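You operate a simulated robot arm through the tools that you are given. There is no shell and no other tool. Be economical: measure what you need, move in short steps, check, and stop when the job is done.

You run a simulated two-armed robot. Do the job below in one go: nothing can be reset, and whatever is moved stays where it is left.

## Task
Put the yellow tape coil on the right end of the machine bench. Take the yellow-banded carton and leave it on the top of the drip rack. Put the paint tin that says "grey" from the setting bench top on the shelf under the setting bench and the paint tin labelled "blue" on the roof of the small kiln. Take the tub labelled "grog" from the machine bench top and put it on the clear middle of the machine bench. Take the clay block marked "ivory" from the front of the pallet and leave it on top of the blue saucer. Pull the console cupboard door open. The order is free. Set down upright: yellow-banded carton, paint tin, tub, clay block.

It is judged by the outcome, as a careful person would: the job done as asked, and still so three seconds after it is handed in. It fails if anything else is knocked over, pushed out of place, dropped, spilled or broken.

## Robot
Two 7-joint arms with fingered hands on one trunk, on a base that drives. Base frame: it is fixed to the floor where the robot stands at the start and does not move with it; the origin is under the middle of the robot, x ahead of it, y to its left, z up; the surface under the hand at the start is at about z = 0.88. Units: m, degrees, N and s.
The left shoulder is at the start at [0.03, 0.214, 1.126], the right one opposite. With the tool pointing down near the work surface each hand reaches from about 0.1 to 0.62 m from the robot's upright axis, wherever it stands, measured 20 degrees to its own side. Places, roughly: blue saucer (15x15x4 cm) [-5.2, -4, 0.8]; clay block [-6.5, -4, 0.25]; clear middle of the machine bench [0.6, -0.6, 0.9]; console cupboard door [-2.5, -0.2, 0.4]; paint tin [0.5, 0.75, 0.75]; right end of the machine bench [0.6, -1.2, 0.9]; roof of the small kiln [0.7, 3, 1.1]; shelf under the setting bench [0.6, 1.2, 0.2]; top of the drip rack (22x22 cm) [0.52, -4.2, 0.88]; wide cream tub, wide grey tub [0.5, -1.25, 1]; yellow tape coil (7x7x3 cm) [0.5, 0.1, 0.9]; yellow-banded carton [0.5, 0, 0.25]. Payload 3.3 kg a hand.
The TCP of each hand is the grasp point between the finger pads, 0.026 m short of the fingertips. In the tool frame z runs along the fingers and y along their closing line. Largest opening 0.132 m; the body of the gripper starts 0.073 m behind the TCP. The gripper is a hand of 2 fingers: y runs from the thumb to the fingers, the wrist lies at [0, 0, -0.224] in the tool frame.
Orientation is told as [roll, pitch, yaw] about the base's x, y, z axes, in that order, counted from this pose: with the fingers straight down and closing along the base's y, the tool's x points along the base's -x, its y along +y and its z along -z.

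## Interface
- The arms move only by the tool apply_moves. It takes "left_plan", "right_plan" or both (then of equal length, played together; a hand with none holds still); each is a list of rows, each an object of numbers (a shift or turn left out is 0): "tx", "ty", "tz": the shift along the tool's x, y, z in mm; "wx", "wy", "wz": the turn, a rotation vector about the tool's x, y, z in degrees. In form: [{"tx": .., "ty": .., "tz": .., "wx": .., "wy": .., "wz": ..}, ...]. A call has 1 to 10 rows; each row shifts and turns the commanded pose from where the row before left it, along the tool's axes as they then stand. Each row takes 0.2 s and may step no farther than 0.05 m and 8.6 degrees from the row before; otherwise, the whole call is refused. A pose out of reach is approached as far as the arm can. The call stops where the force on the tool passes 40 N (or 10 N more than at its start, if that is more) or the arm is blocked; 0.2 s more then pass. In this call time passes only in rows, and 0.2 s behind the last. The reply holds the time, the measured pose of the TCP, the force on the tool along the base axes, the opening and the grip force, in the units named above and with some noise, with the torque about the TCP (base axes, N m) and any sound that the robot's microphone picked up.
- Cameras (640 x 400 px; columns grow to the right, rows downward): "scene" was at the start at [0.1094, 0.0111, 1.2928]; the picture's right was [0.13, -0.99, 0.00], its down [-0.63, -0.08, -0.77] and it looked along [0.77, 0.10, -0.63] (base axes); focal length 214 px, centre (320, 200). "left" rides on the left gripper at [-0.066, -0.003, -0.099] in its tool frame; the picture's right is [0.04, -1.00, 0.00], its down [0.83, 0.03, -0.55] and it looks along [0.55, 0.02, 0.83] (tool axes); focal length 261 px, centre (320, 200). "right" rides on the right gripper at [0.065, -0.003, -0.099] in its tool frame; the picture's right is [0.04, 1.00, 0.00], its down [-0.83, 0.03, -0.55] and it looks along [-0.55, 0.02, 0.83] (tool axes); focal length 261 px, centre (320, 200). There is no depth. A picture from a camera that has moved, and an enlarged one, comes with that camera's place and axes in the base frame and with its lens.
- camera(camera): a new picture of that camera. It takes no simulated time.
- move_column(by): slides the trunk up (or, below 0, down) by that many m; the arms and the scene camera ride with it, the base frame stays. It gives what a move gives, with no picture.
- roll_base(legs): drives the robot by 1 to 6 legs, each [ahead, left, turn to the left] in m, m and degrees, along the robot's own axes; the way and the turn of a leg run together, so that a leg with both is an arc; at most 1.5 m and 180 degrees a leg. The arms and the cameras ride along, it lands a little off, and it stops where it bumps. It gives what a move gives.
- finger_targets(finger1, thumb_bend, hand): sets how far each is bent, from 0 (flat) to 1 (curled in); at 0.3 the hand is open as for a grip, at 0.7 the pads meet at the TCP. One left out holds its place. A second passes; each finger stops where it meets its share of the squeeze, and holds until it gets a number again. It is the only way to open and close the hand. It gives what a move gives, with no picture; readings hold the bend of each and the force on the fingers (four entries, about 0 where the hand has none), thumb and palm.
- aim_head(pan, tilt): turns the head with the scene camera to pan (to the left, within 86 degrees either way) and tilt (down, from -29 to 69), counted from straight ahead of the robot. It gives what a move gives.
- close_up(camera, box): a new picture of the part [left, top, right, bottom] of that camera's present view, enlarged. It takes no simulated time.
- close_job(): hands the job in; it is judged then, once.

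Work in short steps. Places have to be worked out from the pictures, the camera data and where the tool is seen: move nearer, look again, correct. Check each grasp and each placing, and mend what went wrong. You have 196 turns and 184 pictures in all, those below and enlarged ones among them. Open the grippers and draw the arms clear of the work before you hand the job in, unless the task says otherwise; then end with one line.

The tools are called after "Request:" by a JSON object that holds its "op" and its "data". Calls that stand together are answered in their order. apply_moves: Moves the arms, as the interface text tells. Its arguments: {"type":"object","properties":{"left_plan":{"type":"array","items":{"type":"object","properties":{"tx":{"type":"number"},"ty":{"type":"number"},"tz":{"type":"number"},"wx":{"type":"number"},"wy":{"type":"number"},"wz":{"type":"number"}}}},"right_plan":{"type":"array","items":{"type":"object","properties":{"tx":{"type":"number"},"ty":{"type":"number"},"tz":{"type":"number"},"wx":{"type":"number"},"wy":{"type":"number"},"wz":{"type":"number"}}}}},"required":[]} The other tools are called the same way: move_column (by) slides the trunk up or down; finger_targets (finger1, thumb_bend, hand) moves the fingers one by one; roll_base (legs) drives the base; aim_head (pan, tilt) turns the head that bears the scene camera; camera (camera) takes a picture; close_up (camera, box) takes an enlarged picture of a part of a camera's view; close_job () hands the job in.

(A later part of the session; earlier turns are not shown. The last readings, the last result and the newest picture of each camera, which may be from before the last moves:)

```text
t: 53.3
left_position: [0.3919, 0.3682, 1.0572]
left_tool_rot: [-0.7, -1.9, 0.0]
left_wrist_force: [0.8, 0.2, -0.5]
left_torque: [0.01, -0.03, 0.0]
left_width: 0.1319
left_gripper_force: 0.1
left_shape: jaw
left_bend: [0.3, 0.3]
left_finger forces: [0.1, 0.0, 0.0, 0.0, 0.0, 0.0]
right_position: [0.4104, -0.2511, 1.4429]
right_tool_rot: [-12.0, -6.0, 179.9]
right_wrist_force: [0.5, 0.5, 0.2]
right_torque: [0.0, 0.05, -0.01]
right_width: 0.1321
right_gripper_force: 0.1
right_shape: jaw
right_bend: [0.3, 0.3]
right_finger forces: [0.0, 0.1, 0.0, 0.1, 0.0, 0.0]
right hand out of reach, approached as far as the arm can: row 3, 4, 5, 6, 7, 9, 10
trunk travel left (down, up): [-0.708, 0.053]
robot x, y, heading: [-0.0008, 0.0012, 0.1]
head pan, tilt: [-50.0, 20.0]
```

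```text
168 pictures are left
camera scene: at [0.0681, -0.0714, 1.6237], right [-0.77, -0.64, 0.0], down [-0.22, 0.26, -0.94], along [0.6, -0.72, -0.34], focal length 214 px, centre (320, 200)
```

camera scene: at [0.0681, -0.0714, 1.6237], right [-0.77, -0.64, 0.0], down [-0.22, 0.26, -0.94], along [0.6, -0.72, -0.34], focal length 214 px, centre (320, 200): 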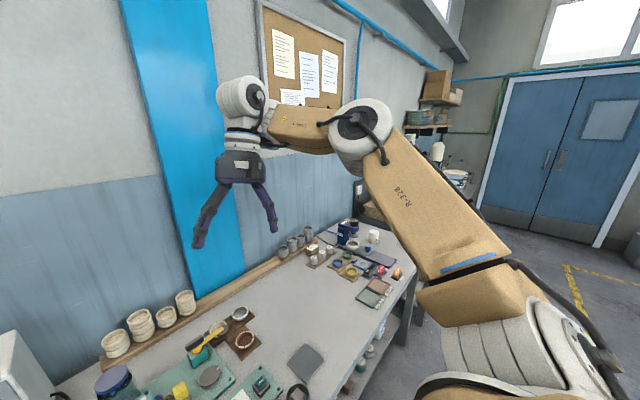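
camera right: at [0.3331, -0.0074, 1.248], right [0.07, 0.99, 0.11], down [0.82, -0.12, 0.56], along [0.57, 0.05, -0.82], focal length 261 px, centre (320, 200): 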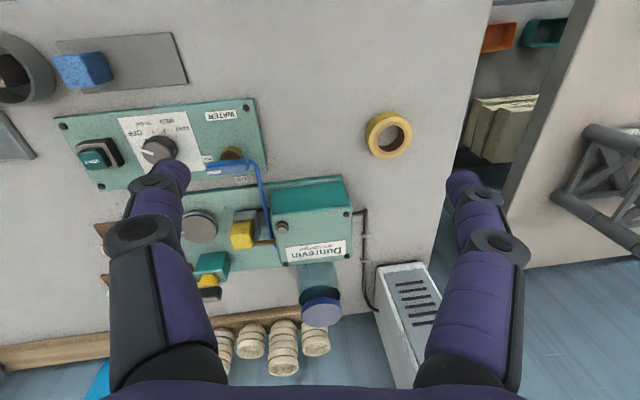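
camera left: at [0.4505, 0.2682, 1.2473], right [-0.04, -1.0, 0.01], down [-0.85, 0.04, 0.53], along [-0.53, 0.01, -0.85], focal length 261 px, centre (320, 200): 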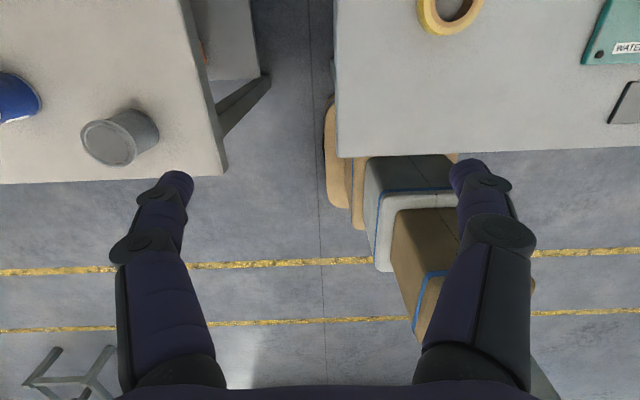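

Radius stays ~0.45: perhaps the right elbow sits in the "wrong" bend branch near a limit. I test extending it fully forward to pass through straight.

Request:
{"op": "apply_moves", "data": {"right_plan": [{"tx": 30, "tz": 10}, {"tx": 30, "tz": 10}, {"tx": 30, "tz": 10}, {"tx": 30}, {"tx": 30}, {"tx": 30}, {"tx": 30}]}}

Request:
{"op": "camera", "data": {"camera": "scene"}}

```text
t: 54.9
left_position: [0.3919, 0.3685, 1.0587]
left_tool_rot: [-0.5, -1.9, 0.0]
left_wrist_force: [0.3, 1.2, 0.0]
left_torque: [0.02, 0.02, 0.01]
left_width: 0.1319
left_gripper_force: 0.0
left_shape: jaw
left_bend: [0.3, 0.3]
left_finger forces: [0.0, 0.0, 0.1, 0.0, 0.1, 0.0]
right_position: [0.5043, -0.229, 1.3769]
right_tool_rot: [-12.3, -5.6, 179.7]
right_wrist_force: [-0.5, -0.8, -0.3]
right_torque: [-0.02, -0.04, -0.01]
right_width: 0.1318
right_gripper_force: 0.1
right_shape: jaw
right_bend: [0.3, 0.3]
right_finger forces: [0.0, 0.0, 0.1, 0.1, 0.1, 0.0]
right hand out of reach, approached as far as the arm can: row 3, 4, 5, 6, 7
trunk travel left (down, up): [-0.708, 0.053]
robot x, y, heading: [-0.0028, -0.0003, 0.2]
head pan, tilt: [-50.0, 20.0]
```

```text
167 pictures are left
camera scene: at [0.0692, -0.0713, 1.6237], right [-0.77, -0.64, 0.0], down [-0.22, 0.26, -0.94], along [0.6, -0.72, -0.34], focal length 214 px, centre (320, 200)
```

scene: 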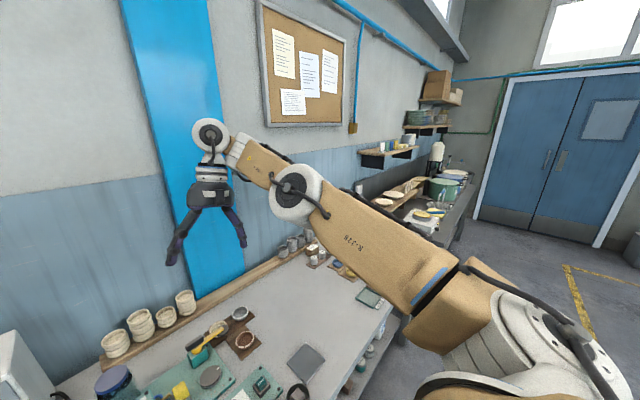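

I try swinging the right arm out sideways along its reach sphere, then retracting from there with the elbow out.

Request:
{"op": "apply_moves", "data": {"right_plan": [{"wx": 6, "wy": -6, "ty": 30, "tx": -8}, {"wx": 6, "ty": 40, "tx": -6}, {"ty": 40, "tx": -8}, {"ty": 39, "tx": -16}, {"ty": 39, "tx": -16}, {"ty": 39, "tx": -16}, {"ty": 33, "tx": -25}, {"ty": 33, "tx": -25}, {"ty": 33, "tx": -25}]}}

Request:
{"op": "apply_moves", "data": {"right_plan": [{"tx": -30, "ty": -30}, {"tx": -30, "ty": -30}, {"tx": -30, "ty": -30}, {"tz": 30}, {"tz": 30}]}}

```text
t: 56.9
left_position: [0.3909, 0.3681, 1.0579]
left_tool_rot: [-0.6, -1.9, 0.0]
left_wrist_force: [0.2, 0.0, 0.0]
left_torque: [0.04, 0.0, 0.01]
left_width: 0.1317
left_gripper_force: 0.0
left_shape: jaw
left_bend: [0.3, 0.3]
left_finger forces: [0.0, 0.1, 0.0, 0.0, 0.0, 0.0]
right_position: [0.4198, -0.4329, 1.2587]
right_tool_rot: [-24.6, -11.4, -178.7]
right_wrist_force: [0.9, -0.4, 1.1]
right_torque: [0.02, -0.02, 0.0]
right_width: 0.1319
right_gripper_force: 0.0
right_shape: jaw
right_bend: [0.3, 0.3]
right_finger forces: [0.1, 0.0, 0.0, 0.0, 0.0, 0.0]
right hand out of reach, approached as far as the arm can: row 5, 6, 7, 8, 9
trunk travel left (down, up): [-0.708, 0.053]
robot x, y, heading: [-0.0012, 0.0025, 0.1]
head pan, tilt: [-50.0, 20.0]
```

```text
t: 58.1
left_position: [0.3929, 0.3707, 1.0567]
left_tool_rot: [-0.6, -1.8, 0.0]
left_wrist_force: [0.2, 0.1, 0.0]
left_torque: [-0.01, 0.0, -0.01]
left_width: 0.132
left_gripper_force: 0.1
left_shape: jaw
left_bend: [0.3, 0.3]
left_finger forces: [0.0, 0.0, 0.1, 0.0, 0.1, 0.0]
right_position: [0.4405, -0.3555, 1.2791]
right_tool_rot: [-24.3, -11.8, -178.5]
right_wrist_force: [-0.9, 0.1, 0.3]
right_torque: [0.01, 0.0, -0.01]
right_width: 0.1321
right_gripper_force: 0.1
right_shape: jaw
right_bend: [0.3, 0.3]
right_finger forces: [0.1, 0.0, 0.0, 0.0, 0.0, 0.1]
right hand out of reach, approached as far as the arm can: row 1, 2, 3, 4, 5
trunk travel left (down, up): [-0.708, 0.053]
robot x, y, heading: [0.0026, -0.002, 0.3]
head pan, tilt: [-50.0, 20.0]
```

I had the levelling sign reversed at this yaw; correct it now.

Request:
{"op": "apply_moves", "data": {"right_plan": [{"wx": -7, "wy": 4}, {"wx": -7, "wy": 4}, {"wx": -7, "wy": 4}, {"tx": -30}, {"tx": -30}, {"tz": 30}, {"tz": 30}]}}

Request:
{"op": "camera", "data": {"camera": "scene"}}

```text
t: 59.7
left_position: [0.3913, 0.3682, 1.0572]
left_tool_rot: [-0.6, -1.9, 0.0]
left_wrist_force: [-0.3, -0.6, 0.3]
left_torque: [0.04, -0.01, -0.02]
left_width: 0.1319
left_gripper_force: 0.0
left_shape: jaw
left_bend: [0.3, 0.3]
left_finger forces: [0.1, 0.0, 0.0, 0.0, 0.1, 0.0]
right_position: [0.4977, -0.3484, 1.2273]
right_tool_rot: [-11.8, -3.3, 178.9]
right_wrist_force: [-0.4, 0.4, 0.0]
right_torque: [0.0, 0.0, -0.03]
right_width: 0.1319
right_gripper_force: 0.1
right_shape: jaw
right_bend: [0.3, 0.3]
right_finger forces: [0.0, 0.0, 0.0, 0.1, 0.0, 0.0]
right hand out of reach, approached as far as the arm can: row 1, 2, 3, 4, 5, 6, 7
trunk travel left (down, up): [-0.708, 0.053]
robot x, y, heading: [-0.0001, -0.0018, 0.1]
head pan, tilt: [-50.0, 20.0]
```

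```text
166 pictures are left
camera scene: at [0.0689, -0.0712, 1.6237], right [-0.77, -0.64, 0.0], down [-0.22, 0.26, -0.94], along [0.6, -0.72, -0.34], focal length 214 px, centre (320, 200)
```

scene: 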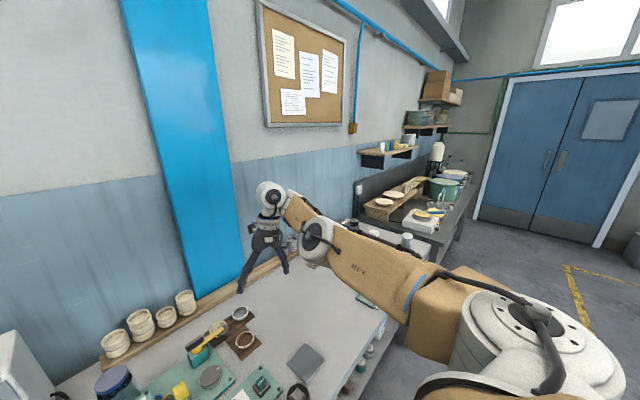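

I'll work with the left arm and park the right one raised and folded back in front of the chest. Move it up along its sphere.

Request:
{"op": "apply_moves", "data": {"right_plan": [{"tz": -40, "ty": -10}, {"tz": -40, "ty": -10}, {"tz": -40, "tx": -10, "ty": -10}, {"tz": -40, "tx": -15, "ty": -10}, {"tz": -35, "tx": -25, "ty": -10}, {"tz": -35, "tx": -25, "ty": -10}, {"tz": -30, "tx": -30}, {"tz": -25, "tx": -30}, {"tz": -25, "tx": -30}, {"tz": -25, "tx": -30}]}}

Request:
{"op": "camera", "data": {"camera": "scene"}}

```text
t: 61.9
left_position: [0.3914, 0.3698, 1.0584]
left_tool_rot: [-0.6, -1.9, 0.0]
left_wrist_force: [0.6, 0.5, -1.1]
left_torque: [0.0, -0.03, 0.02]
left_width: 0.1317
left_gripper_force: 0.1
left_shape: jaw
left_bend: [0.3, 0.3]
left_finger forces: [0.0, 0.0, 0.1, 0.0, 0.0, 0.0]
right_position: [0.3377, -0.2561, 1.5387]
right_tool_rot: [-11.9, -3.2, 178.9]
right_wrist_force: [-0.4, 0.1, 0.8]
right_torque: [0.0, -0.03, -0.01]
right_width: 0.1321
right_gripper_force: 0.1
right_shape: jaw
right_bend: [0.3, 0.3]
right_finger forces: [0.0, 0.0, 0.0, 0.1, 0.0, 0.1]
right hand out of reach, approached as far as the arm can: row 2, 3, 4, 5, 6, 7, 8, 10
trunk travel left (down, up): [-0.708, 0.053]
robot x, y, heading: [-0.0007, -0.0008, -0.1]
head pan, tilt: [-50.0, 20.0]
```

```text
165 pictures are left
camera scene: at [0.0674, -0.0713, 1.6238], right [-0.77, -0.64, 0.0], down [-0.22, 0.26, -0.94], along [0.6, -0.72, -0.34], focal length 214 px, centre (320, 200)
```

scene: 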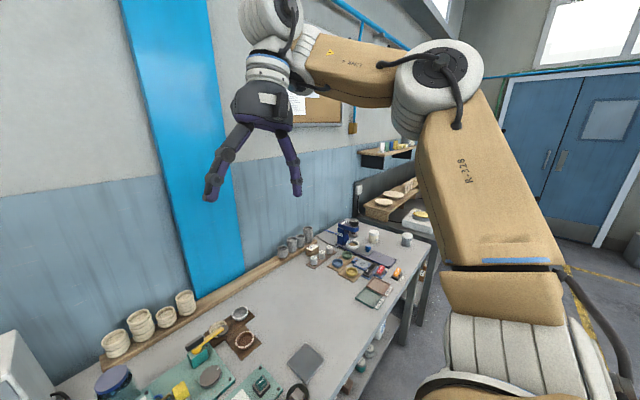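

Elbow is now up and out. Try lowering from here by swinging the elbow outward: move outward/down.

Request:
{"op": "apply_moves", "data": {"right_plan": [{"ty": 35, "tz": 15}, {"ty": 35, "tz": 15}, {"ty": 35, "tz": 15}, {"ty": 30, "tz": 30}, {"ty": 20, "tz": 40}, {"tz": 40}, {"tz": 40}, {"tz": 40}]}}

Request:
{"op": "camera", "data": {"camera": "scene"}}

```text
t: 63.7
left_position: [0.3932, 0.3699, 1.0575]
left_tool_rot: [-0.6, -1.8, -0.1]
left_wrist_force: [0.3, 0.8, 1.1]
left_torque: [-0.01, 0.03, 0.02]
left_width: 0.1319
left_gripper_force: 0.1
left_shape: jaw
left_bend: [0.3, 0.3]
left_finger forces: [0.0, 0.0, 0.1, 0.0, 0.1, 0.0]
right_position: [0.4114, -0.2378, 1.4611]
right_tool_rot: [-11.7, -3.4, 178.9]
right_wrist_force: [0.0, 0.0, 0.0]
right_torque: [0.01, -0.01, -0.02]
right_width: 0.1317
right_gripper_force: 0.1
right_shape: jaw
right_bend: [0.3, 0.3]
right_finger forces: [0.1, 0.0, 0.0, 0.0, 0.0, 0.0]
right hand out of reach, approached as far as the arm can: row 1, 2, 3, 4, 5, 6, 7, 8
trunk travel left (down, up): [-0.708, 0.053]
robot x, y, heading: [-0.0006, 0.0001, 0.2]
head pan, tilt: [-50.0, 20.0]
```

```text
164 pictures are left
camera scene: at [0.0703, -0.0709, 1.6236], right [-0.77, -0.64, 0.0], down [-0.22, 0.26, -0.94], along [0.6, -0.72, -0.34], focal length 214 px, centre (320, 200)
```

scene: 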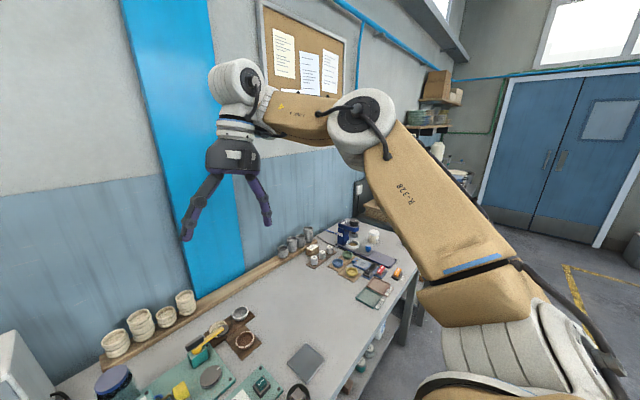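

The right arm is badly limited; I'll park it high and back. Meanwhile, test the left arm's capability with the hand pointing forward (needed for low shelves).

Request:
{"op": "apply_moves", "data": {"right_plan": [{"tz": -30, "tx": -30}, {"tz": -30, "tx": -30}, {"tz": -30, "tx": -30}, {"tz": -30, "tx": -30}, {"tz": -20, "tx": -30, "ty": -20}, {"tz": -20, "tx": -30, "ty": -20}, {"tz": -20, "tx": -30, "ty": -20}, {"tz": -20, "tx": -30, "ty": -20}, {"ty": -20}], "left_plan": [{"tz": -40}, {"tx": -33, "wy": -8.5}, {"tx": -33, "wy": -8.5}, {"tx": -33, "wy": -8.5}, {"tx": -33, "wy": -8.5}, {"tx": -33, "wy": -8.5}, {"tx": -33, "wy": -8.5}, {"tx": -33, "wy": -8.5}, {"tx": -33, "wy": -8.5}]}}

Request:
{"op": "apply_moves", "data": {"left_plan": [{"tx": -33, "wy": -8.5}, {"tx": -33, "wy": -8.5}, {"tx": 40}, {"tx": 40}, {"tx": 40}, {"tx": 40}, {"tx": 40}, {"tx": 40}]}}

```text
t: 65.7
left_position: [0.6057, 0.3729, 1.2284]
left_tool_rot: [-1.7, -69.7, 1.6]
left_wrist_force: [0.0, -0.6, 0.6]
left_torque: [0.02, -0.02, 0.03]
left_width: 0.1317
left_gripper_force: 0.1
left_shape: jaw
left_bend: [0.3, 0.3]
left_finger forces: [0.1, 0.0, 0.1, 0.1, 0.1, 0.0]
right_position: [0.2388, -0.1692, 1.6292]
right_tool_rot: [-11.8, -3.4, 178.8]
right_wrist_force: [-0.3, -0.1, 0.2]
right_torque: [-0.01, 0.03, -0.01]
right_width: 0.1318
right_gripper_force: 0.0
right_shape: jaw
right_bend: [0.3, 0.3]
right_finger forces: [0.0, 0.1, 0.0, 0.0, 0.0, 0.0]
right hand out of reach, approached as far as the arm can: row 4, 6, 7, 8
trunk travel left (down, up): [-0.708, 0.053]
robot x, y, heading: [-0.0002, -0.005, 0.2]
head pan, tilt: [-50.0, 20.0]
```

```text
t: 67.5
left_position: [0.5838, 0.3945, 1.2723]
left_tool_rot: [-8.5, -86.5, 8.6]
left_wrist_force: [-0.5, -1.0, -0.5]
left_torque: [0.03, 0.01, -0.01]
left_width: 0.1317
left_gripper_force: 0.0
left_shape: jaw
left_bend: [0.3, 0.3]
left_finger forces: [0.0, 0.0, 0.0, 0.0, 0.0, 0.0]
left hand out of reach, approached as far as the arm can: row 3, 4, 5, 6, 7, 8
right_position: [0.2385, -0.1711, 1.6298]
right_tool_rot: [-11.8, -3.2, 178.9]
right_wrist_force: [-0.1, 0.9, 0.1]
right_torque: [0.0, -0.02, 0.0]
right_width: 0.1316
right_gripper_force: 0.0
right_shape: jaw
right_bend: [0.3, 0.3]
right_finger forces: [0.0, 0.0, 0.0, 0.0, 0.1, 0.0]
trunk travel left (down, up): [-0.708, 0.053]
robot x, y, heading: [0.0029, -0.0011, -0.3]
head pan, tilt: [-50.0, 20.0]
```

Let me look at the left arm's shape now.

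Request:
{"op": "aim_head", "data": {"pan": 60, "tilt": 20}}

Request:
{"op": "camera", "data": {"camera": "scene"}}

```text
t: 69.3
left_position: [0.584, 0.3922, 1.2719]
left_tool_rot: [-8.8, -86.5, 8.8]
left_wrist_force: [-0.2, 0.0, -0.7]
left_torque: [-0.02, -0.01, 0.03]
left_width: 0.1318
left_gripper_force: 0.1
left_shape: jaw
left_bend: [0.3, 0.3]
left_finger forces: [0.1, 0.0, 0.0, 0.0, 0.1, 0.0]
right_position: [0.2393, -0.1703, 1.631]
right_tool_rot: [-11.7, -3.3, 178.9]
right_wrist_force: [0.3, 0.3, -0.4]
right_torque: [0.0, 0.01, 0.01]
right_width: 0.1321
right_gripper_force: 0.1
right_shape: jaw
right_bend: [0.3, 0.3]
right_finger forces: [0.0, 0.0, 0.0, 0.1, 0.0, 0.0]
trunk travel left (down, up): [-0.708, 0.053]
robot x, y, heading: [0.0017, -0.0036, 0.1]
head pan, tilt: [60.0, 20.0]
```

```text
163 pictures are left
camera scene: at [0.0558, 0.0807, 1.6237], right [0.87, -0.5, 0.0], down [-0.17, -0.3, -0.94], along [0.47, 0.81, -0.34], focal length 214 px, centre (320, 200)
```

scene: 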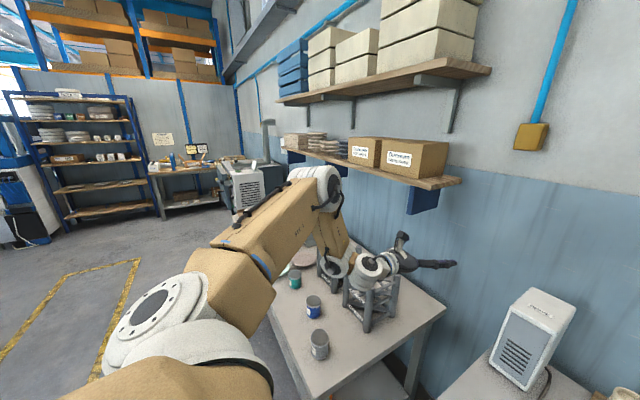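

Posture seems stuck with both upper arms held high. I'll back off from the benches for room and try sweeping an extended, straight left arm downward to change its posture.

Request:
{"op": "roll_base", "data": {"legs": [[-0.6, 0, 0]]}}

Request:
{"op": "apply_moves", "data": {"left_plan": [{"tz": 40, "wx": -4}, {"tz": 40, "wx": -4}, {"tz": 40}, {"tx": 30, "tz": 10}, {"tx": 40}, {"tx": 40}, {"tx": 40}, {"tx": 40}, {"tx": 40}]}}

Request:
{"op": "camera", "data": {"camera": "scene"}}

```text
t: 72.8
left_position: [-0.0408, 0.396, 1.2741]
left_tool_rot: [-8.9, -86.5, 9.3]
left_wrist_force: [-0.2, -1.1, 0.1]
left_torque: [-0.02, 0.01, 0.01]
left_width: 0.1321
left_gripper_force: 0.1
left_shape: jaw
left_bend: [0.3, 0.3]
left_finger forces: [0.1, 0.1, 0.0, 0.1, 0.0, 0.0]
right_position: [-0.3823, -0.1717, 1.63]
right_tool_rot: [-11.9, -3.3, 179.3]
right_wrist_force: [-0.2, -0.5, -0.3]
right_torque: [0.03, -0.02, -0.01]
right_width: 0.1321
right_gripper_force: 0.1
right_shape: jaw
right_bend: [0.3, 0.3]
right_finger forces: [0.0, 0.0, 0.1, 0.0, 0.0, 0.0]
trunk travel left (down, up): [-0.708, 0.053]
robot x, y, heading: [-0.6221, -0.0026, 0.6]
head pan, tilt: [60.0, 20.0]
```

```text
t: 74.8
left_position: [-0.0311, 0.4337, 1.2661]
left_tool_rot: [-0.8, -86.4, 9.2]
left_wrist_force: [0.1, -0.4, 0.0]
left_torque: [0.01, 0.0, -0.01]
left_width: 0.1319
left_gripper_force: 0.1
left_shape: jaw
left_bend: [0.3, 0.3]
left_finger forces: [0.1, 0.0, 0.1, 0.0, 0.1, 0.0]
left hand out of reach, approached as far as the arm can: row 1, 2, 3, 4, 5, 6, 7, 8, 9
right_position: [-0.3819, -0.1719, 1.6298]
right_tool_rot: [-11.8, -3.3, 179.2]
right_wrist_force: [0.2, -0.9, -0.8]
right_torque: [-0.01, -0.02, 0.0]
right_width: 0.1319
right_gripper_force: 0.1
right_shape: jaw
right_bend: [0.3, 0.3]
right_finger forces: [0.0, 0.0, 0.0, 0.1, 0.0, 0.1]
trunk travel left (down, up): [-0.708, 0.053]
robot x, y, heading: [-0.6213, -0.0025, 0.3]
head pan, tilt: [60.0, 20.0]
```

```text
162 pictures are left
camera scene: at [-0.5671, 0.0787, 1.6237], right [0.87, -0.49, 0.0], down [-0.17, -0.3, -0.94], along [0.46, 0.82, -0.34], focal length 214 px, centre (320, 200)
```

scene: 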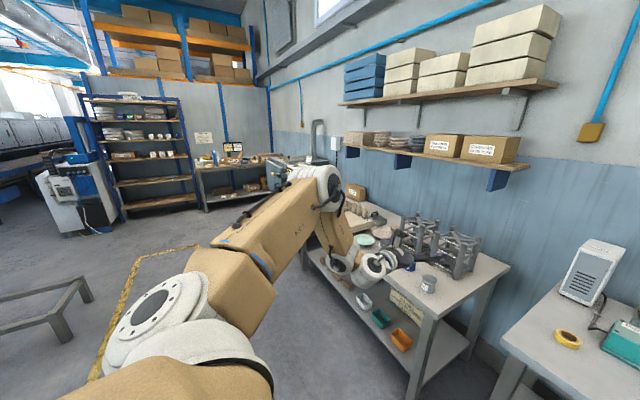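

Probe rotations and translations of the left arm at this pose, with undo steps, to see which freedoms are blocked.

Request:
{"op": "apply_moves", "data": {"left_plan": [{"wx": 8}, {"wx": -8}, {"wx": -8}, {"wx": 8}, {"wy": 8}, {"wy": -8}, {"wz": 8}, {"wz": -8}, {"wz": -8}, {"wz": 8}]}}

Request:
{"op": "apply_moves", "data": {"left_plan": [{"tx": -20}, {"tx": 20}, {"ty": 20}, {"ty": -20}, {"ty": -20}, {"ty": 20}, {"tz": -20}, {"tz": 20}, {"tz": 20}, {"tz": -20}]}}

```text
t: 77.0
left_position: [-0.0355, 0.446, 1.2789]
left_tool_rot: [-0.1, -86.5, 8.7]
left_wrist_force: [0.3, -1.0, 2.2]
left_torque: [-0.01, -0.02, -0.03]
left_width: 0.1316
left_gripper_force: 0.0
left_shape: jaw
left_bend: [0.3, 0.3]
left_finger forces: [0.0, 0.1, 0.0, 0.0, 0.0, 0.1]
left hand out of reach, approached as far as the arm can: row 1
right_position: [-0.3826, -0.1732, 1.6309]
right_tool_rot: [-12.0, -3.3, 179.3]
right_wrist_force: [0.2, -0.2, -0.2]
right_torque: [0.01, -0.02, 0.04]
right_width: 0.1318
right_gripper_force: 0.1
right_shape: jaw
right_bend: [0.3, 0.3]
right_finger forces: [0.1, 0.0, 0.0, 0.1, 0.1, 0.0]
trunk travel left (down, up): [-0.708, 0.053]
robot x, y, heading: [-0.6234, -0.0001, 0.5]
head pan, tilt: [60.0, 20.0]
```

```text
t: 79.2
left_position: [-0.0336, 0.446, 1.2777]
left_tool_rot: [-0.9, -86.5, 9.1]
left_wrist_force: [0.1, 0.0, -0.3]
left_torque: [-0.03, 0.02, 0.01]
left_width: 0.132
left_gripper_force: 0.0
left_shape: jaw
left_bend: [0.3, 0.3]
left_finger forces: [0.0, 0.1, 0.0, 0.0, 0.0, 0.0]
right_position: [-0.3829, -0.1718, 1.6312]
right_tool_rot: [-11.7, -3.2, 179.3]
right_wrist_force: [0.0, 0.2, 0.1]
right_torque: [0.04, -0.02, -0.04]
right_width: 0.1318
right_gripper_force: 0.0
right_shape: jaw
right_bend: [0.3, 0.3]
right_finger forces: [0.0, 0.0, 0.1, 0.0, 0.0, 0.0]
trunk travel left (down, up): [-0.708, 0.053]
robot x, y, heading: [-0.619, -0.0019, 0.6]
head pan, tilt: [60.0, 20.0]
```

All directions are free locally now. Try modest steps downward and forward separately.

Request:
{"op": "apply_moves", "data": {"left_plan": [{"ty": 20}, {"ty": 20}, {"tx": 20}, {"tx": 20}, {"tx": 20}, {"tx": 20}, {"tx": 20}, {"tx": 20}]}}

Request:
{"op": "apply_moves", "data": {"left_plan": [{"tx": -20}, {"ty": 20}, {"ty": 20}, {"tx": 10}, {"tx": 20}, {"tx": 20}, {"tx": 20}]}}

```text
t: 81.0
left_position: [-0.04, 0.4871, 1.2629]
left_tool_rot: [-0.7, -86.4, 9.3]
left_wrist_force: [-0.2, 0.3, -0.4]
left_torque: [0.03, 0.01, -0.02]
left_width: 0.1318
left_gripper_force: 0.1
left_shape: jaw
left_bend: [0.3, 0.3]
left_finger forces: [0.0, 0.0, 0.1, 0.0, 0.1, 0.0]
left hand out of reach, approached as far as the arm can: row 3, 4, 5, 6, 7, 8
right_position: [-0.3828, -0.1707, 1.6302]
right_tool_rot: [-11.8, -3.3, 179.3]
right_wrist_force: [0.5, -1.0, -1.1]
right_torque: [0.05, -0.02, -0.02]
right_width: 0.1319
right_gripper_force: 0.1
right_shape: jaw
right_bend: [0.3, 0.3]
right_finger forces: [0.0, 0.1, 0.0, 0.0, 0.0, 0.1]
trunk travel left (down, up): [-0.708, 0.053]
robot x, y, heading: [-0.6228, -0.0012, 0.7]
head pan, tilt: [60.0, 20.0]
```

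```text
t: 82.6
left_position: [-0.0485, 0.5273, 1.2662]
left_tool_rot: [-1.0, -86.4, 9.5]
left_wrist_force: [-0.7, -0.8, -0.3]
left_torque: [0.0, -0.01, -0.01]
left_width: 0.1316
left_gripper_force: 0.0
left_shape: jaw
left_bend: [0.3, 0.3]
left_finger forces: [0.0, 0.0, 0.1, 0.0, 0.0, 0.1]
left hand out of reach, approached as far as the arm can: row 5, 6, 7
right_position: [-0.3825, -0.1699, 1.6298]
right_tool_rot: [-11.8, -3.3, 179.3]
right_wrist_force: [-0.4, 0.3, -0.1]
right_torque: [-0.01, 0.03, 0.01]
right_width: 0.132
right_gripper_force: 0.0
right_shape: jaw
right_bend: [0.3, 0.3]
right_finger forces: [0.0, 0.1, 0.1, 0.1, 0.1, 0.0]
trunk travel left (down, up): [-0.708, 0.053]
robot x, y, heading: [-0.6209, -0.0028, 0.6]
head pan, tilt: [60.0, 20.0]
```

Try going down while pulling back toward the shoulder (keeping the radius), with the hand pointing forward.

Request:
{"op": "apply_moves", "data": {"left_plan": [{"tx": 20, "tz": -20, "ty": -10}, {"tx": 20, "tz": -20, "ty": -10}, {"tx": 25, "tz": -20, "ty": -10}, {"tx": 25, "tz": -15, "ty": -10}, {"tx": 30, "tz": -15}, {"tx": 30, "tz": -15}, {"tx": 30, "tz": -15}, {"tx": 30}]}}

```text
t: 84.4
left_position: [-0.1264, 0.5414, 1.2445]
left_tool_rot: [-2.1, -86.2, 10.5]
left_wrist_force: [-1.0, -0.5, 0.5]
left_torque: [-0.01, -0.04, 0.01]
left_width: 0.1322
left_gripper_force: 0.1
left_shape: jaw
left_bend: [0.3, 0.3]
left_finger forces: [0.1, 0.0, 0.0, 0.0, 0.1, 0.1]
left hand out of reach, approached as far as the arm can: row 1, 2, 3, 4, 5, 6, 7, 8
right_position: [-0.3829, -0.1706, 1.6307]
right_tool_rot: [-11.8, -3.1, 179.3]
right_wrist_force: [-0.1, 0.0, -0.5]
right_torque: [0.0, -0.01, 0.0]
right_width: 0.132
right_gripper_force: 0.0
right_shape: jaw
right_bend: [0.3, 0.3]
right_finger forces: [0.0, 0.1, 0.0, 0.0, 0.0, 0.0]
trunk travel left (down, up): [-0.708, 0.053]
robot x, y, heading: [-0.6206, -0.0022, 0.6]
head pan, tilt: [60.0, 20.0]
```

I try stretching the left arm outward-left nearly straight first (which forces the upper arm level), then sweep down.

Request:
{"op": "apply_moves", "data": {"left_plan": [{"tx": -30, "ty": 30}, {"tx": -30, "ty": 35}, {"tx": -20, "ty": 40}, {"ty": 40, "tz": 10}, {"ty": 40, "tz": 20}, {"ty": 30, "tz": 30}, {"ty": 20, "tz": 30}, {"ty": 20, "tz": 30}]}}

Request:
{"op": "apply_moves", "data": {"left_plan": [{"tx": 40}, {"tx": 40}, {"tx": 40}, {"tx": 40, "ty": -10}, {"tx": 40, "ty": -10}, {"tx": 40, "ty": -20}]}}

Request:
{"op": "camera", "data": {"camera": "scene"}}

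```text
t: 86.2
left_position: [-0.1066, 0.7346, 1.3254]
left_tool_rot: [-0.9, -86.6, 9.4]
left_wrist_force: [0.5, -0.2, 0.7]
left_torque: [-0.04, -0.02, 0.01]
left_width: 0.132
left_gripper_force: 0.0
left_shape: jaw
left_bend: [0.3, 0.3]
left_finger forces: [0.0, 0.0, 0.1, 0.0, 0.1, 0.0]
left hand out of reach, approached as far as the arm can: row 6, 7, 8
right_position: [-0.381, -0.1717, 1.6296]
right_tool_rot: [-11.8, -3.4, 179.4]
right_wrist_force: [0.8, 0.1, -0.4]
right_torque: [0.01, 0.03, 0.02]
right_width: 0.132
right_gripper_force: 0.0
right_shape: jaw
right_bend: [0.3, 0.3]
right_finger forces: [0.0, 0.1, 0.0, 0.0, 0.0, 0.0]
trunk travel left (down, up): [-0.708, 0.053]
robot x, y, heading: [-0.6248, -0.0029, 0.5]
head pan, tilt: [60.0, 20.0]
```

```text
t: 87.6
left_position: [-0.1275, 0.6705, 1.2576]
left_tool_rot: [-0.6, -86.4, 9.2]
left_wrist_force: [0.6, 1.4, -0.2]
left_torque: [0.02, -0.04, 0.0]
left_width: 0.1322
left_gripper_force: 0.1
left_shape: jaw
left_bend: [0.3, 0.3]
left_finger forces: [0.0, 0.1, 0.1, 0.0, 0.0, 0.1]
left hand out of reach, approached as far as the arm can: row 1, 2, 3, 4, 5, 6
right_position: [-0.3818, -0.1702, 1.6303]
right_tool_rot: [-11.8, -3.3, 179.3]
right_wrist_force: [0.8, -1.0, 0.5]
right_torque: [0.0, 0.02, -0.02]
right_width: 0.1321
right_gripper_force: 0.2
right_shape: jaw
right_bend: [0.3, 0.3]
right_finger forces: [0.1, 0.0, 0.0, 0.0, 0.0, 0.0]
trunk travel left (down, up): [-0.708, 0.053]
robot x, y, heading: [-0.625, -0.0023, 0.7]
head pan, tilt: [60.0, 20.0]
```

```text
161 pictures are left
camera scene: at [-0.566, 0.0785, 1.6237], right [0.87, -0.49, 0.0], down [-0.17, -0.3, -0.94], along [0.46, 0.82, -0.34], focal length 214 px, centre (320, 200)
```

scene: 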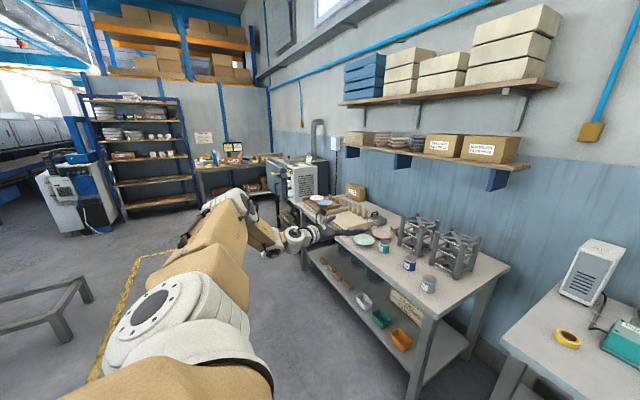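

Floor persists at wrist ≈1.25 m. I'll check whether that's relative or absolute: lower the trunk back to the start height and push down again.

Request:
{"op": "move_column", "data": {"by": -0.3}}

Request:
{"op": "apply_moves", "data": {"left_plan": [{"tx": 30}, {"tx": 30}, {"ty": -30, "tx": 20}, {"ty": -30}, {"ty": -30}, {"ty": -30}, {"ty": -30}, {"tx": 20}]}}

```text
t: 90.6
left_position: [-0.1272, 0.6727, 0.9609]
left_tool_rot: [-0.9, -86.6, 9.4]
left_wrist_force: [0.4, 0.5, 0.0]
left_torque: [-0.01, -0.02, -0.02]
left_width: 0.1318
left_gripper_force: 0.1
left_shape: jaw
left_bend: [0.3, 0.3]
left_finger forces: [0.0, 0.0, 0.0, 0.0, 0.0, 0.1]
right_position: [-0.3747, -0.1707, 1.3259]
right_tool_rot: [-11.8, -4.4, 179.3]
right_wrist_force: [0.1, 0.1, -0.8]
right_torque: [-0.04, 0.03, -0.01]
right_width: 0.132
right_gripper_force: 0.1
right_shape: jaw
right_bend: [0.3, 0.3]
right_finger forces: [0.0, 0.1, 0.0, 0.0, 0.0, 0.0]
trunk travel left (down, up): [-0.408, 0.353]
robot x, y, heading: [-0.6225, -0.0013, 0.5]
head pan, tilt: [60.0, 20.0]
```

```text
t: 92.4
left_position: [-0.1059, 0.5207, 0.9436]
left_tool_rot: [-1.5, -86.5, 9.9]
left_wrist_force: [0.2, 0.1, 0.2]
left_torque: [0.0, 0.03, -0.04]
left_width: 0.1318
left_gripper_force: 0.0
left_shape: jaw
left_bend: [0.3, 0.3]
left_finger forces: [0.0, 0.0, 0.1, 0.1, 0.1, 0.1]
left hand out of reach, approached as far as the arm can: row 1, 2, 3, 8
right_position: [-0.3749, -0.1709, 1.3255]
right_tool_rot: [-11.8, -4.4, 179.3]
right_wrist_force: [-0.5, -1.0, -0.5]
right_torque: [0.0, -0.02, -0.02]
right_width: 0.1319
right_gripper_force: 0.0
right_shape: jaw
right_bend: [0.3, 0.3]
right_finger forces: [0.0, 0.1, 0.0, 0.1, 0.0, 0.1]
trunk travel left (down, up): [-0.408, 0.353]
robot x, y, heading: [-0.6224, -0.0023, 0.5]
head pan, tilt: [60.0, 20.0]
```

It's relative to the shoulder. The floor drops a little farther back/outward, so I try swinging the left arm to the side and back, then down.

Request:
{"op": "apply_moves", "data": {"left_plan": [{"tz": -40, "ty": 20}, {"tz": -40, "ty": 20}, {"tz": -40, "ty": 20}, {"tz": -40, "ty": 10}, {"tz": -40, "tx": 20}, {"tz": -30, "tx": 40}, {"tx": 45}, {"tx": 45}, {"tx": 45}, {"tx": 45}]}}

Request:
{"op": "camera", "data": {"camera": "scene"}}

```text
t: 94.6
left_position: [-0.2906, 0.6497, 0.7302]
left_tool_rot: [-3.6, -86.5, 12.0]
left_wrist_force: [0.1, 0.4, -0.4]
left_torque: [0.03, 0.0, 0.03]
left_width: 0.132
left_gripper_force: 0.1
left_shape: jaw
left_bend: [0.3, 0.3]
left_finger forces: [0.0, 0.1, 0.0, 0.0, 0.1, 0.0]
left hand out of reach, approached as far as the arm can: row 1, 2, 3, 4, 5, 6, 7
right_position: [-0.3732, -0.1716, 1.3249]
right_tool_rot: [-11.8, -4.6, 179.3]
right_wrist_force: [0.8, -0.1, -0.3]
right_torque: [0.0, 0.04, 0.0]
right_width: 0.1319
right_gripper_force: 0.1
right_shape: jaw
right_bend: [0.3, 0.3]
right_finger forces: [0.1, 0.0, 0.1, 0.0, 0.1, 0.1]
trunk travel left (down, up): [-0.408, 0.353]
robot x, y, heading: [-0.6207, -0.0022, 0.5]
head pan, tilt: [60.0, 20.0]
```

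```text
160 pictures are left
camera scene: at [-0.5504, 0.0783, 1.323], right [0.87, -0.49, 0.0], down [-0.17, -0.3, -0.94], along [0.46, 0.82, -0.34], focal length 214 px, centre (320, 200)
```

scene: 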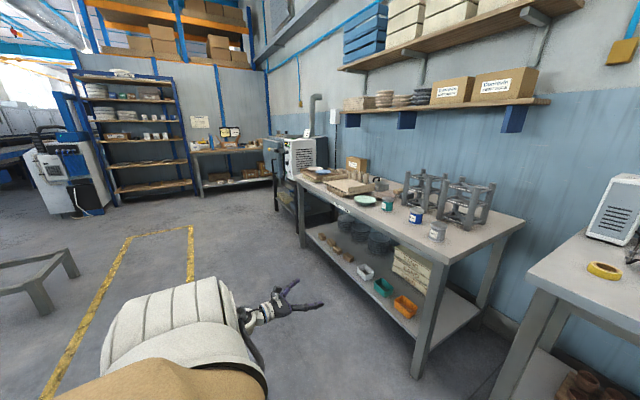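

That unlocked it: the left arm now hangs down naturally. I test moving inward and forward at this low height.

Request:
{"op": "apply_moves", "data": {"left_plan": [{"ty": -40}, {"ty": -40}, {"ty": -40}, {"ty": -40}, {"ty": -40}, {"tz": 40}, {"tz": 40}, {"tz": 40}, {"tz": 40}, {"tz": 40}]}}

```text
t: 96.8
left_position: [-0.1357, 0.5136, 0.6856]
left_tool_rot: [-1.0, -86.5, 9.3]
left_wrist_force: [0.1, 0.6, -0.9]
left_torque: [0.03, 0.01, 0.02]
left_width: 0.1318
left_gripper_force: 0.1
left_shape: jaw
left_bend: [0.3, 0.3]
left_finger forces: [0.1, 0.0, 0.0, 0.1, 0.0, 0.1]
left hand out of reach, approached as far as the arm can: row 2, 3, 4, 5, 7, 8, 9, 10
right_position: [-0.3756, -0.1715, 1.3253]
right_tool_rot: [-11.8, -4.4, 179.4]
right_wrist_force: [-0.6, 0.8, 0.0]
right_torque: [0.03, 0.01, -0.01]
right_width: 0.1321
right_gripper_force: 0.1
right_shape: jaw
right_bend: [0.3, 0.3]
right_finger forces: [0.0, 0.1, 0.1, 0.1, 0.0, 0.0]
trunk travel left (down, up): [-0.408, 0.353]
robot x, y, heading: [-0.6253, -0.0036, 0.4]
head pan, tilt: [60.0, 20.0]
```

Now near full extension downward. Lift up and inward to see whether the elbow flexes normally.

Request:
{"op": "apply_moves", "data": {"left_plan": [{"tx": -40, "ty": -20}, {"tx": -40, "ty": -20}, {"tx": -40, "ty": -20}, {"tx": -40, "ty": -20}, {"ty": -30}, {"ty": -30}, {"tz": 30}, {"tz": 30}, {"tz": 30}]}}

Request:
{"op": "camera", "data": {"camera": "scene"}}

```text
t: 98.8
left_position: [0.0133, 0.4193, 0.7643]
left_tool_rot: [-82.6, -89.9, 88.4]
left_wrist_force: [-0.4, -0.6, 0.8]
left_torque: [0.02, -0.02, -0.02]
left_width: 0.1321
left_gripper_force: 0.1
left_shape: jaw
left_bend: [0.3, 0.3]
left_finger forces: [0.0, 0.0, 0.0, 0.0, 0.0, 0.1]
left hand out of reach, approached as far as the arm can: row 1, 2, 4, 5, 6
right_position: [-0.3751, -0.1706, 1.3247]
right_tool_rot: [-11.9, -4.4, 179.2]
right_wrist_force: [0.2, -0.3, 0.6]
right_torque: [0.01, 0.0, -0.02]
right_width: 0.1321
right_gripper_force: 0.1
right_shape: jaw
right_bend: [0.3, 0.3]
right_finger forces: [0.1, 0.0, 0.0, 0.0, 0.1, 0.0]
trunk travel left (down, up): [-0.408, 0.353]
robot x, y, heading: [-0.6248, -0.0023, 0.4]
head pan, tilt: [60.0, 20.0]
```

```text
159 pictures are left
camera scene: at [-0.5516, 0.078, 1.3231], right [0.87, -0.49, 0.0], down [-0.17, -0.3, -0.94], along [0.46, 0.82, -0.34], focal length 214 px, centre (320, 200)
```

scene: 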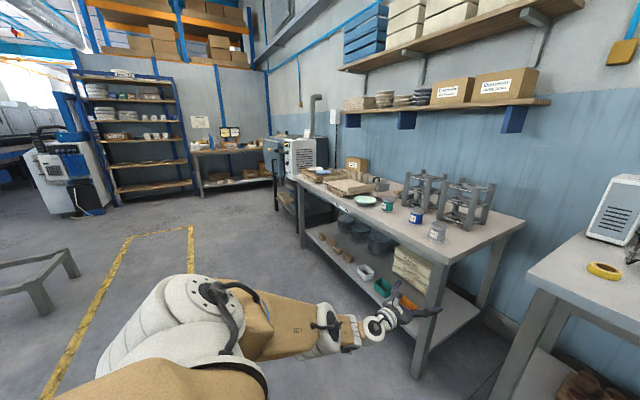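

Now a clean forward posture. Retract, raise, and tilt the hand down to see whether the normal top-down pose works.

Request:
{"op": "apply_moves", "data": {"left_plan": [{"tz": -40, "tx": -20}, {"tz": -40, "tx": -20}, {"tz": -40, "tx": -30}, {"tz": -30, "tx": -40}, {"tx": -40}, {"tx": -40}, {"tx": -40}]}}

Request:
{"op": "apply_moves", "data": {"left_plan": [{"tx": 33, "wy": 8.5}, {"tx": 33, "wy": 8.5}, {"tx": 33, "wy": 8.5}, {"tx": 33, "wy": 8.5}, {"tx": 33, "wy": 8.5}, {"tx": 33, "wy": 8.5}, {"tx": 33, "wy": 8.5}, {"tx": 33, "wy": 8.5}, {"tx": 33, "wy": 8.5}, {"tx": 33, "wy": 8.5}]}}

Request:
{"op": "camera", "data": {"camera": "scene"}}

```text
t: 100.4
left_position: [-0.014, 0.4633, 0.916]
left_tool_rot: [-104.8, -89.7, 110.4]
left_wrist_force: [0.5, -1.1, -0.3]
left_torque: [0.0, 0.05, 0.0]
left_width: 0.1319
left_gripper_force: 0.1
left_shape: jaw
left_bend: [0.3, 0.3]
left_finger forces: [0.1, 0.0, 0.0, 0.0, 0.1, 0.1]
left hand out of reach, approached as far as the arm can: row 2, 3, 4, 5, 6, 7
right_position: [-0.3753, -0.1703, 1.3254]
right_tool_rot: [-11.8, -4.4, 179.2]
right_wrist_force: [0.1, -0.2, -0.1]
right_torque: [0.04, 0.0, 0.03]
right_width: 0.1318
right_gripper_force: 0.1
right_shape: jaw
right_bend: [0.3, 0.3]
right_finger forces: [0.0, 0.0, 0.0, 0.0, 0.0, 0.1]
trunk travel left (down, up): [-0.408, 0.353]
robot x, y, heading: [-0.6218, -0.0022, 0.5]
head pan, tilt: [60.0, 20.0]
```

```text
t: 102.6
left_position: [-0.199, 0.4445, 0.6788]
left_tool_rot: [-0.1, -4.9, 5.9]
left_wrist_force: [-1.2, -0.1, -0.1]
left_torque: [-0.02, -0.01, 0.0]
left_width: 0.1318
left_gripper_force: 0.2
left_shape: jaw
left_bend: [0.3, 0.3]
left_finger forces: [0.1, 0.0, 0.0, 0.0, 0.1, 0.0]
right_position: [-0.3754, -0.171, 1.3251]
right_tool_rot: [-11.8, -4.4, 179.3]
right_wrist_force: [0.2, 0.0, -0.5]
right_torque: [-0.02, 0.0, 0.01]
right_width: 0.1318
right_gripper_force: 0.0
right_shape: jaw
right_bend: [0.3, 0.3]
right_finger forces: [0.1, 0.0, 0.0, 0.1, 0.0, 0.1]
trunk travel left (down, up): [-0.408, 0.353]
robot x, y, heading: [-0.6224, -0.0029, 0.7]
head pan, tilt: [60.0, 20.0]
```

```text
158 pictures are left
camera scene: at [-0.5517, 0.0786, 1.3231], right [0.87, -0.49, 0.0], down [-0.17, -0.3, -0.94], along [0.46, 0.82, -0.34], focal length 214 px, centre (320, 200)
```

scene: 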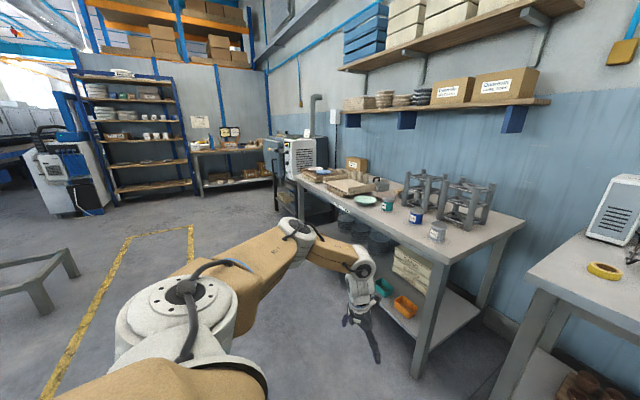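

The left arm now has a good posture. Raise the trunk a bit, lift the hand to 1.05 m, and drive so the coil sits in front of the left hand.

Request:
{"op": "move_column", "data": {"by": 0.15}}

Request:
{"op": "apply_moves", "data": {"left_plan": [{"tz": -40, "wz": 5, "wy": 4}, {"tz": -40}, {"tz": -40}, {"tz": -40}, {"tz": -40}, {"tz": -20}]}}

Request:
{"op": "roll_base", "data": {"legs": [[0, -0.28, 0], [0.6, 0, 0]]}}

Request:
{"op": "camera", "data": {"camera": "left"}}

```text
t: 104.4
left_position: [-0.1969, 0.4455, 0.8296]
left_tool_rot: [-0.1, -5.1, 5.8]
left_wrist_force: [0.1, -0.5, -0.7]
left_torque: [0.0, 0.02, 0.03]
left_width: 0.1319
left_gripper_force: 0.0
left_shape: jaw
left_bend: [0.3, 0.3]
left_finger forces: [0.0, 0.0, 0.0, 0.1, 0.0, 0.0]
right_position: [-0.3758, -0.1705, 1.4748]
right_tool_rot: [-11.8, -4.3, 179.3]
right_wrist_force: [-0.3, 0.2, -0.9]
right_torque: [0.04, -0.03, 0.02]
right_width: 0.132
right_gripper_force: 0.1
right_shape: jaw
right_bend: [0.3, 0.3]
right_finger forces: [0.0, 0.0, 0.2, 0.0, 0.0, 0.0]
trunk travel left (down, up): [-0.558, 0.203]
robot x, y, heading: [-0.624, -0.0021, 0.5]
head pan, tilt: [60.0, 20.0]
```

```text
t: 105.8
left_position: [-0.2042, 0.4454, 1.0472]
left_tool_rot: [0.2, -1.2, 0.9]
left_wrist_force: [0.1, -1.0, -0.2]
left_torque: [-0.01, 0.01, -0.02]
left_width: 0.132
left_gripper_force: 0.1
left_shape: jaw
left_bend: [0.3, 0.3]
left_finger forces: [0.1, 0.0, 0.0, 0.0, 0.0, 0.0]
right_position: [-0.3739, -0.172, 1.4754]
right_tool_rot: [-11.8, -4.4, 179.3]
right_wrist_force: [1.3, -0.6, -0.3]
right_torque: [-0.02, 0.01, 0.03]
right_width: 0.1319
right_gripper_force: 0.0
right_shape: jaw
right_bend: [0.3, 0.3]
right_finger forces: [0.0, 0.0, 0.0, 0.0, 0.0, 0.1]
trunk travel left (down, up): [-0.558, 0.203]
robot x, y, heading: [-0.6215, -0.0064, 0.7]
head pan, tilt: [60.0, 20.0]
```

```text
t: 110.7
left_position: [0.3958, 0.1662, 1.0455]
left_tool_rot: [0.2, -1.1, 0.5]
left_wrist_force: [0.7, -0.1, -0.3]
left_torque: [0.05, 0.02, -0.01]
left_width: 0.1321
left_gripper_force: 0.0
left_shape: jaw
left_bend: [0.3, 0.3]
left_finger forces: [0.0, 0.0, 0.0, 0.0, 0.0, 0.1]
right_position: [0.2225, -0.4489, 1.4747]
right_tool_rot: [-11.8, -4.4, 179.0]
right_wrist_force: [-0.4, -0.5, 0.7]
right_torque: [0.02, 0.0, 0.0]
right_width: 0.1319
right_gripper_force: 0.0
right_shape: jaw
right_bend: [0.3, 0.3]
right_finger forces: [0.0, 0.1, 0.0, 0.0, 0.0, 0.0]
trunk travel left (down, up): [-0.558, 0.203]
robot x, y, heading: [-0.0204, -0.2816, 0.0]
head pan, tilt: [60.0, 20.0]
```

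```text
157 pictures are left
camera left: at [0.4599, 0.1641, 1.1475], right [-0.03, -1.0, 0.0], down [-0.84, 0.02, 0.54], along [-0.54, 0.02, -0.84], focal length 261 px, centre (320, 200)
```

left: 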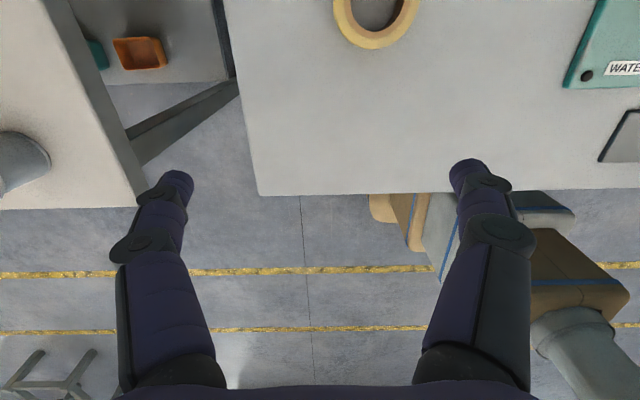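

Coil confirmed at about [0.472, 0.122]. Move over it and descend.

Request:
{"op": "apply_moves", "data": {"left_plan": [{"tx": -38, "ty": -22}, {"tx": -38, "ty": -22}, {"tz": 40}, {"tz": 40}, {"tz": 35}]}}

Request:
{"op": "camera", "data": {"camera": "left"}}

```text
t: 111.9
left_position: [0.4727, 0.1236, 0.9318]
left_tool_rot: [0.2, -1.1, 0.6]
left_wrist_force: [0.0, -0.1, 0.3]
left_torque: [-0.03, 0.0, -0.01]
left_width: 0.1321
left_gripper_force: 0.1
left_shape: jaw
left_bend: [0.3, 0.3]
left_finger forces: [0.0, 0.0, 0.1, 0.0, 0.0, 0.1]
right_position: [0.2221, -0.4484, 1.4767]
right_tool_rot: [-11.7, -4.4, 179.0]
right_wrist_force: [-0.6, 0.5, -0.4]
right_torque: [-0.01, -0.02, 0.0]
right_width: 0.1317
right_gripper_force: 0.1
right_shape: jaw
right_bend: [0.3, 0.3]
right_finger forces: [0.0, 0.0, 0.0, 0.0, 0.1, 0.1]
trunk travel left (down, up): [-0.558, 0.203]
robot x, y, heading: [-0.0234, -0.282, 0.3]
head pan, tilt: [60.0, 20.0]
```

```text
156 pictures are left
camera left: at [0.5369, 0.1221, 1.0333], right [-0.03, -1.0, 0.0], down [-0.84, 0.02, 0.54], along [-0.54, 0.02, -0.84], focal length 261 px, centre (320, 200)
```

left: 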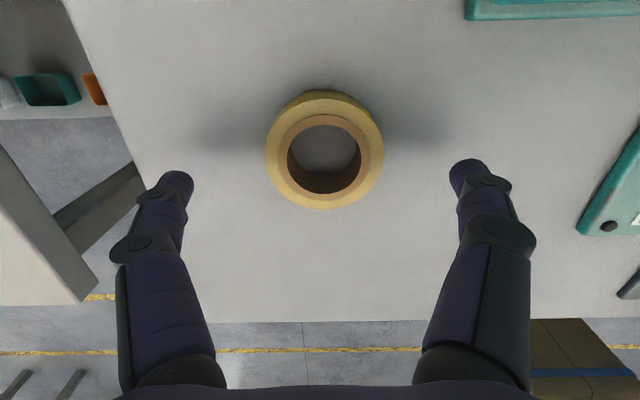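

Coil is about 1 cm farther ahead. Shift, go down and close.

Request:
{"op": "apply_moves", "data": {"left_plan": [{"tx": -10}, {"tz": 12}, {"tz": 12}]}}

Request:
{"op": "finger_targets", "data": {"hand": "left", "finger1": 0.7, "thumb_bend": 0.7}}

Request:
{"op": "apply_moves", "data": {"left_plan": [{"tz": -30}, {"tz": -40}, {"tz": -40}]}}

Request:
{"op": "camera", "data": {"camera": "left"}}

```text
t: 112.7
left_position: [0.4834, 0.1264, 0.9105]
left_tool_rot: [0.2, -1.1, 0.5]
left_wrist_force: [0.2, 0.2, -0.2]
left_torque: [-0.03, 0.01, -0.02]
left_width: 0.132
left_gripper_force: 0.0
left_shape: jaw
left_bend: [0.3, 0.3]
left_finger forces: [0.0, 0.0, 0.0, 0.0, 0.0, 0.1]
right_position: [0.2201, -0.4493, 1.4762]
right_tool_rot: [-11.8, -4.4, 179.0]
right_wrist_force: [0.2, -0.4, -0.7]
right_torque: [-0.01, -0.01, 0.02]
right_width: 0.1317
right_gripper_force: 0.1
right_shape: jaw
right_bend: [0.3, 0.3]
right_finger forces: [0.1, 0.0, 0.0, 0.1, 0.0, 0.0]
trunk travel left (down, up): [-0.558, 0.203]
robot x, y, heading: [-0.0249, -0.2793, 0.2]
head pan, tilt: [60.0, 20.0]
```

```text
t: 113.7
left_position: [0.4838, 0.1235, 0.9134]
left_tool_rot: [0.3, -1.5, 0.5]
left_wrist_force: [6.3, -3.6, 26.9]
left_torque: [0.39, -0.12, -0.14]
left_width: 0.0564
left_gripper_force: 30.1
left_shape: fingers
left_bend: [0.56, 0.61]
left_finger forces: [37.1, 0.0, 0.0, 0.0, 23.8, 0.0]
right_position: [0.2193, -0.4524, 1.4764]
right_tool_rot: [-11.9, -4.2, 179.0]
right_wrist_force: [0.0, 0.4, -1.3]
right_torque: [0.03, -0.01, 0.02]
right_width: 0.1316
right_gripper_force: 0.0
right_shape: jaw
right_bend: [0.3, 0.3]
right_finger forces: [0.1, 0.0, 0.1, 0.1, 0.1, 0.0]
trunk travel left (down, up): [-0.558, 0.203]
robot x, y, heading: [-0.0231, -0.2803, 0.1]
head pan, tilt: [60.0, 20.0]
```

```text
t: 114.5
left_position: [0.483, 0.1254, 1.0175]
left_tool_rot: [0.2, -1.0, 0.5]
left_wrist_force: [0.3, 0.0, -0.2]
left_torque: [-0.01, -0.02, -0.01]
left_width: 0.0562
left_gripper_force: 15.2
left_shape: fingers
left_bend: [0.53, 0.62]
left_finger forces: [16.2, 0.2, 0.0, 0.1, 14.8, 0.1]
right_position: [0.2204, -0.4489, 1.4751]
right_tool_rot: [-11.7, -4.4, 179.0]
right_wrist_force: [-0.1, -0.4, -0.5]
right_torque: [0.01, 0.03, -0.03]
right_width: 0.1318
right_gripper_force: 0.0
right_shape: jaw
right_bend: [0.3, 0.3]
right_finger forces: [0.0, 0.0, 0.1, 0.1, 0.0, 0.0]
trunk travel left (down, up): [-0.558, 0.203]
robot x, y, heading: [-0.0286, -0.279, 0.3]
head pan, tilt: [60.0, 20.0]
```

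```text
155 pictures are left
camera left: at [0.5468, 0.123, 1.1197], right [-0.03, -1.0, 0.0], down [-0.84, 0.02, 0.54], along [-0.54, 0.02, -0.84], focal length 261 px, centre (320, 200)
```

left: 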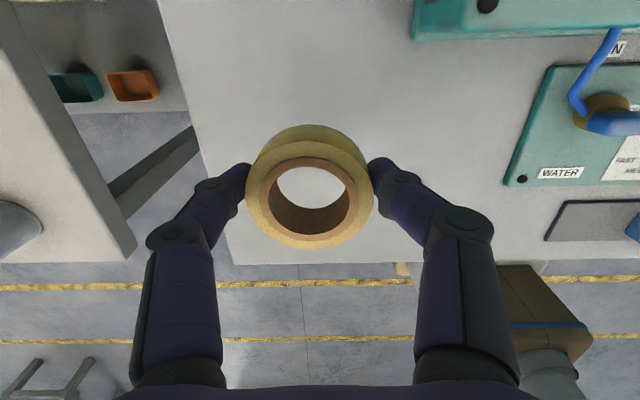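

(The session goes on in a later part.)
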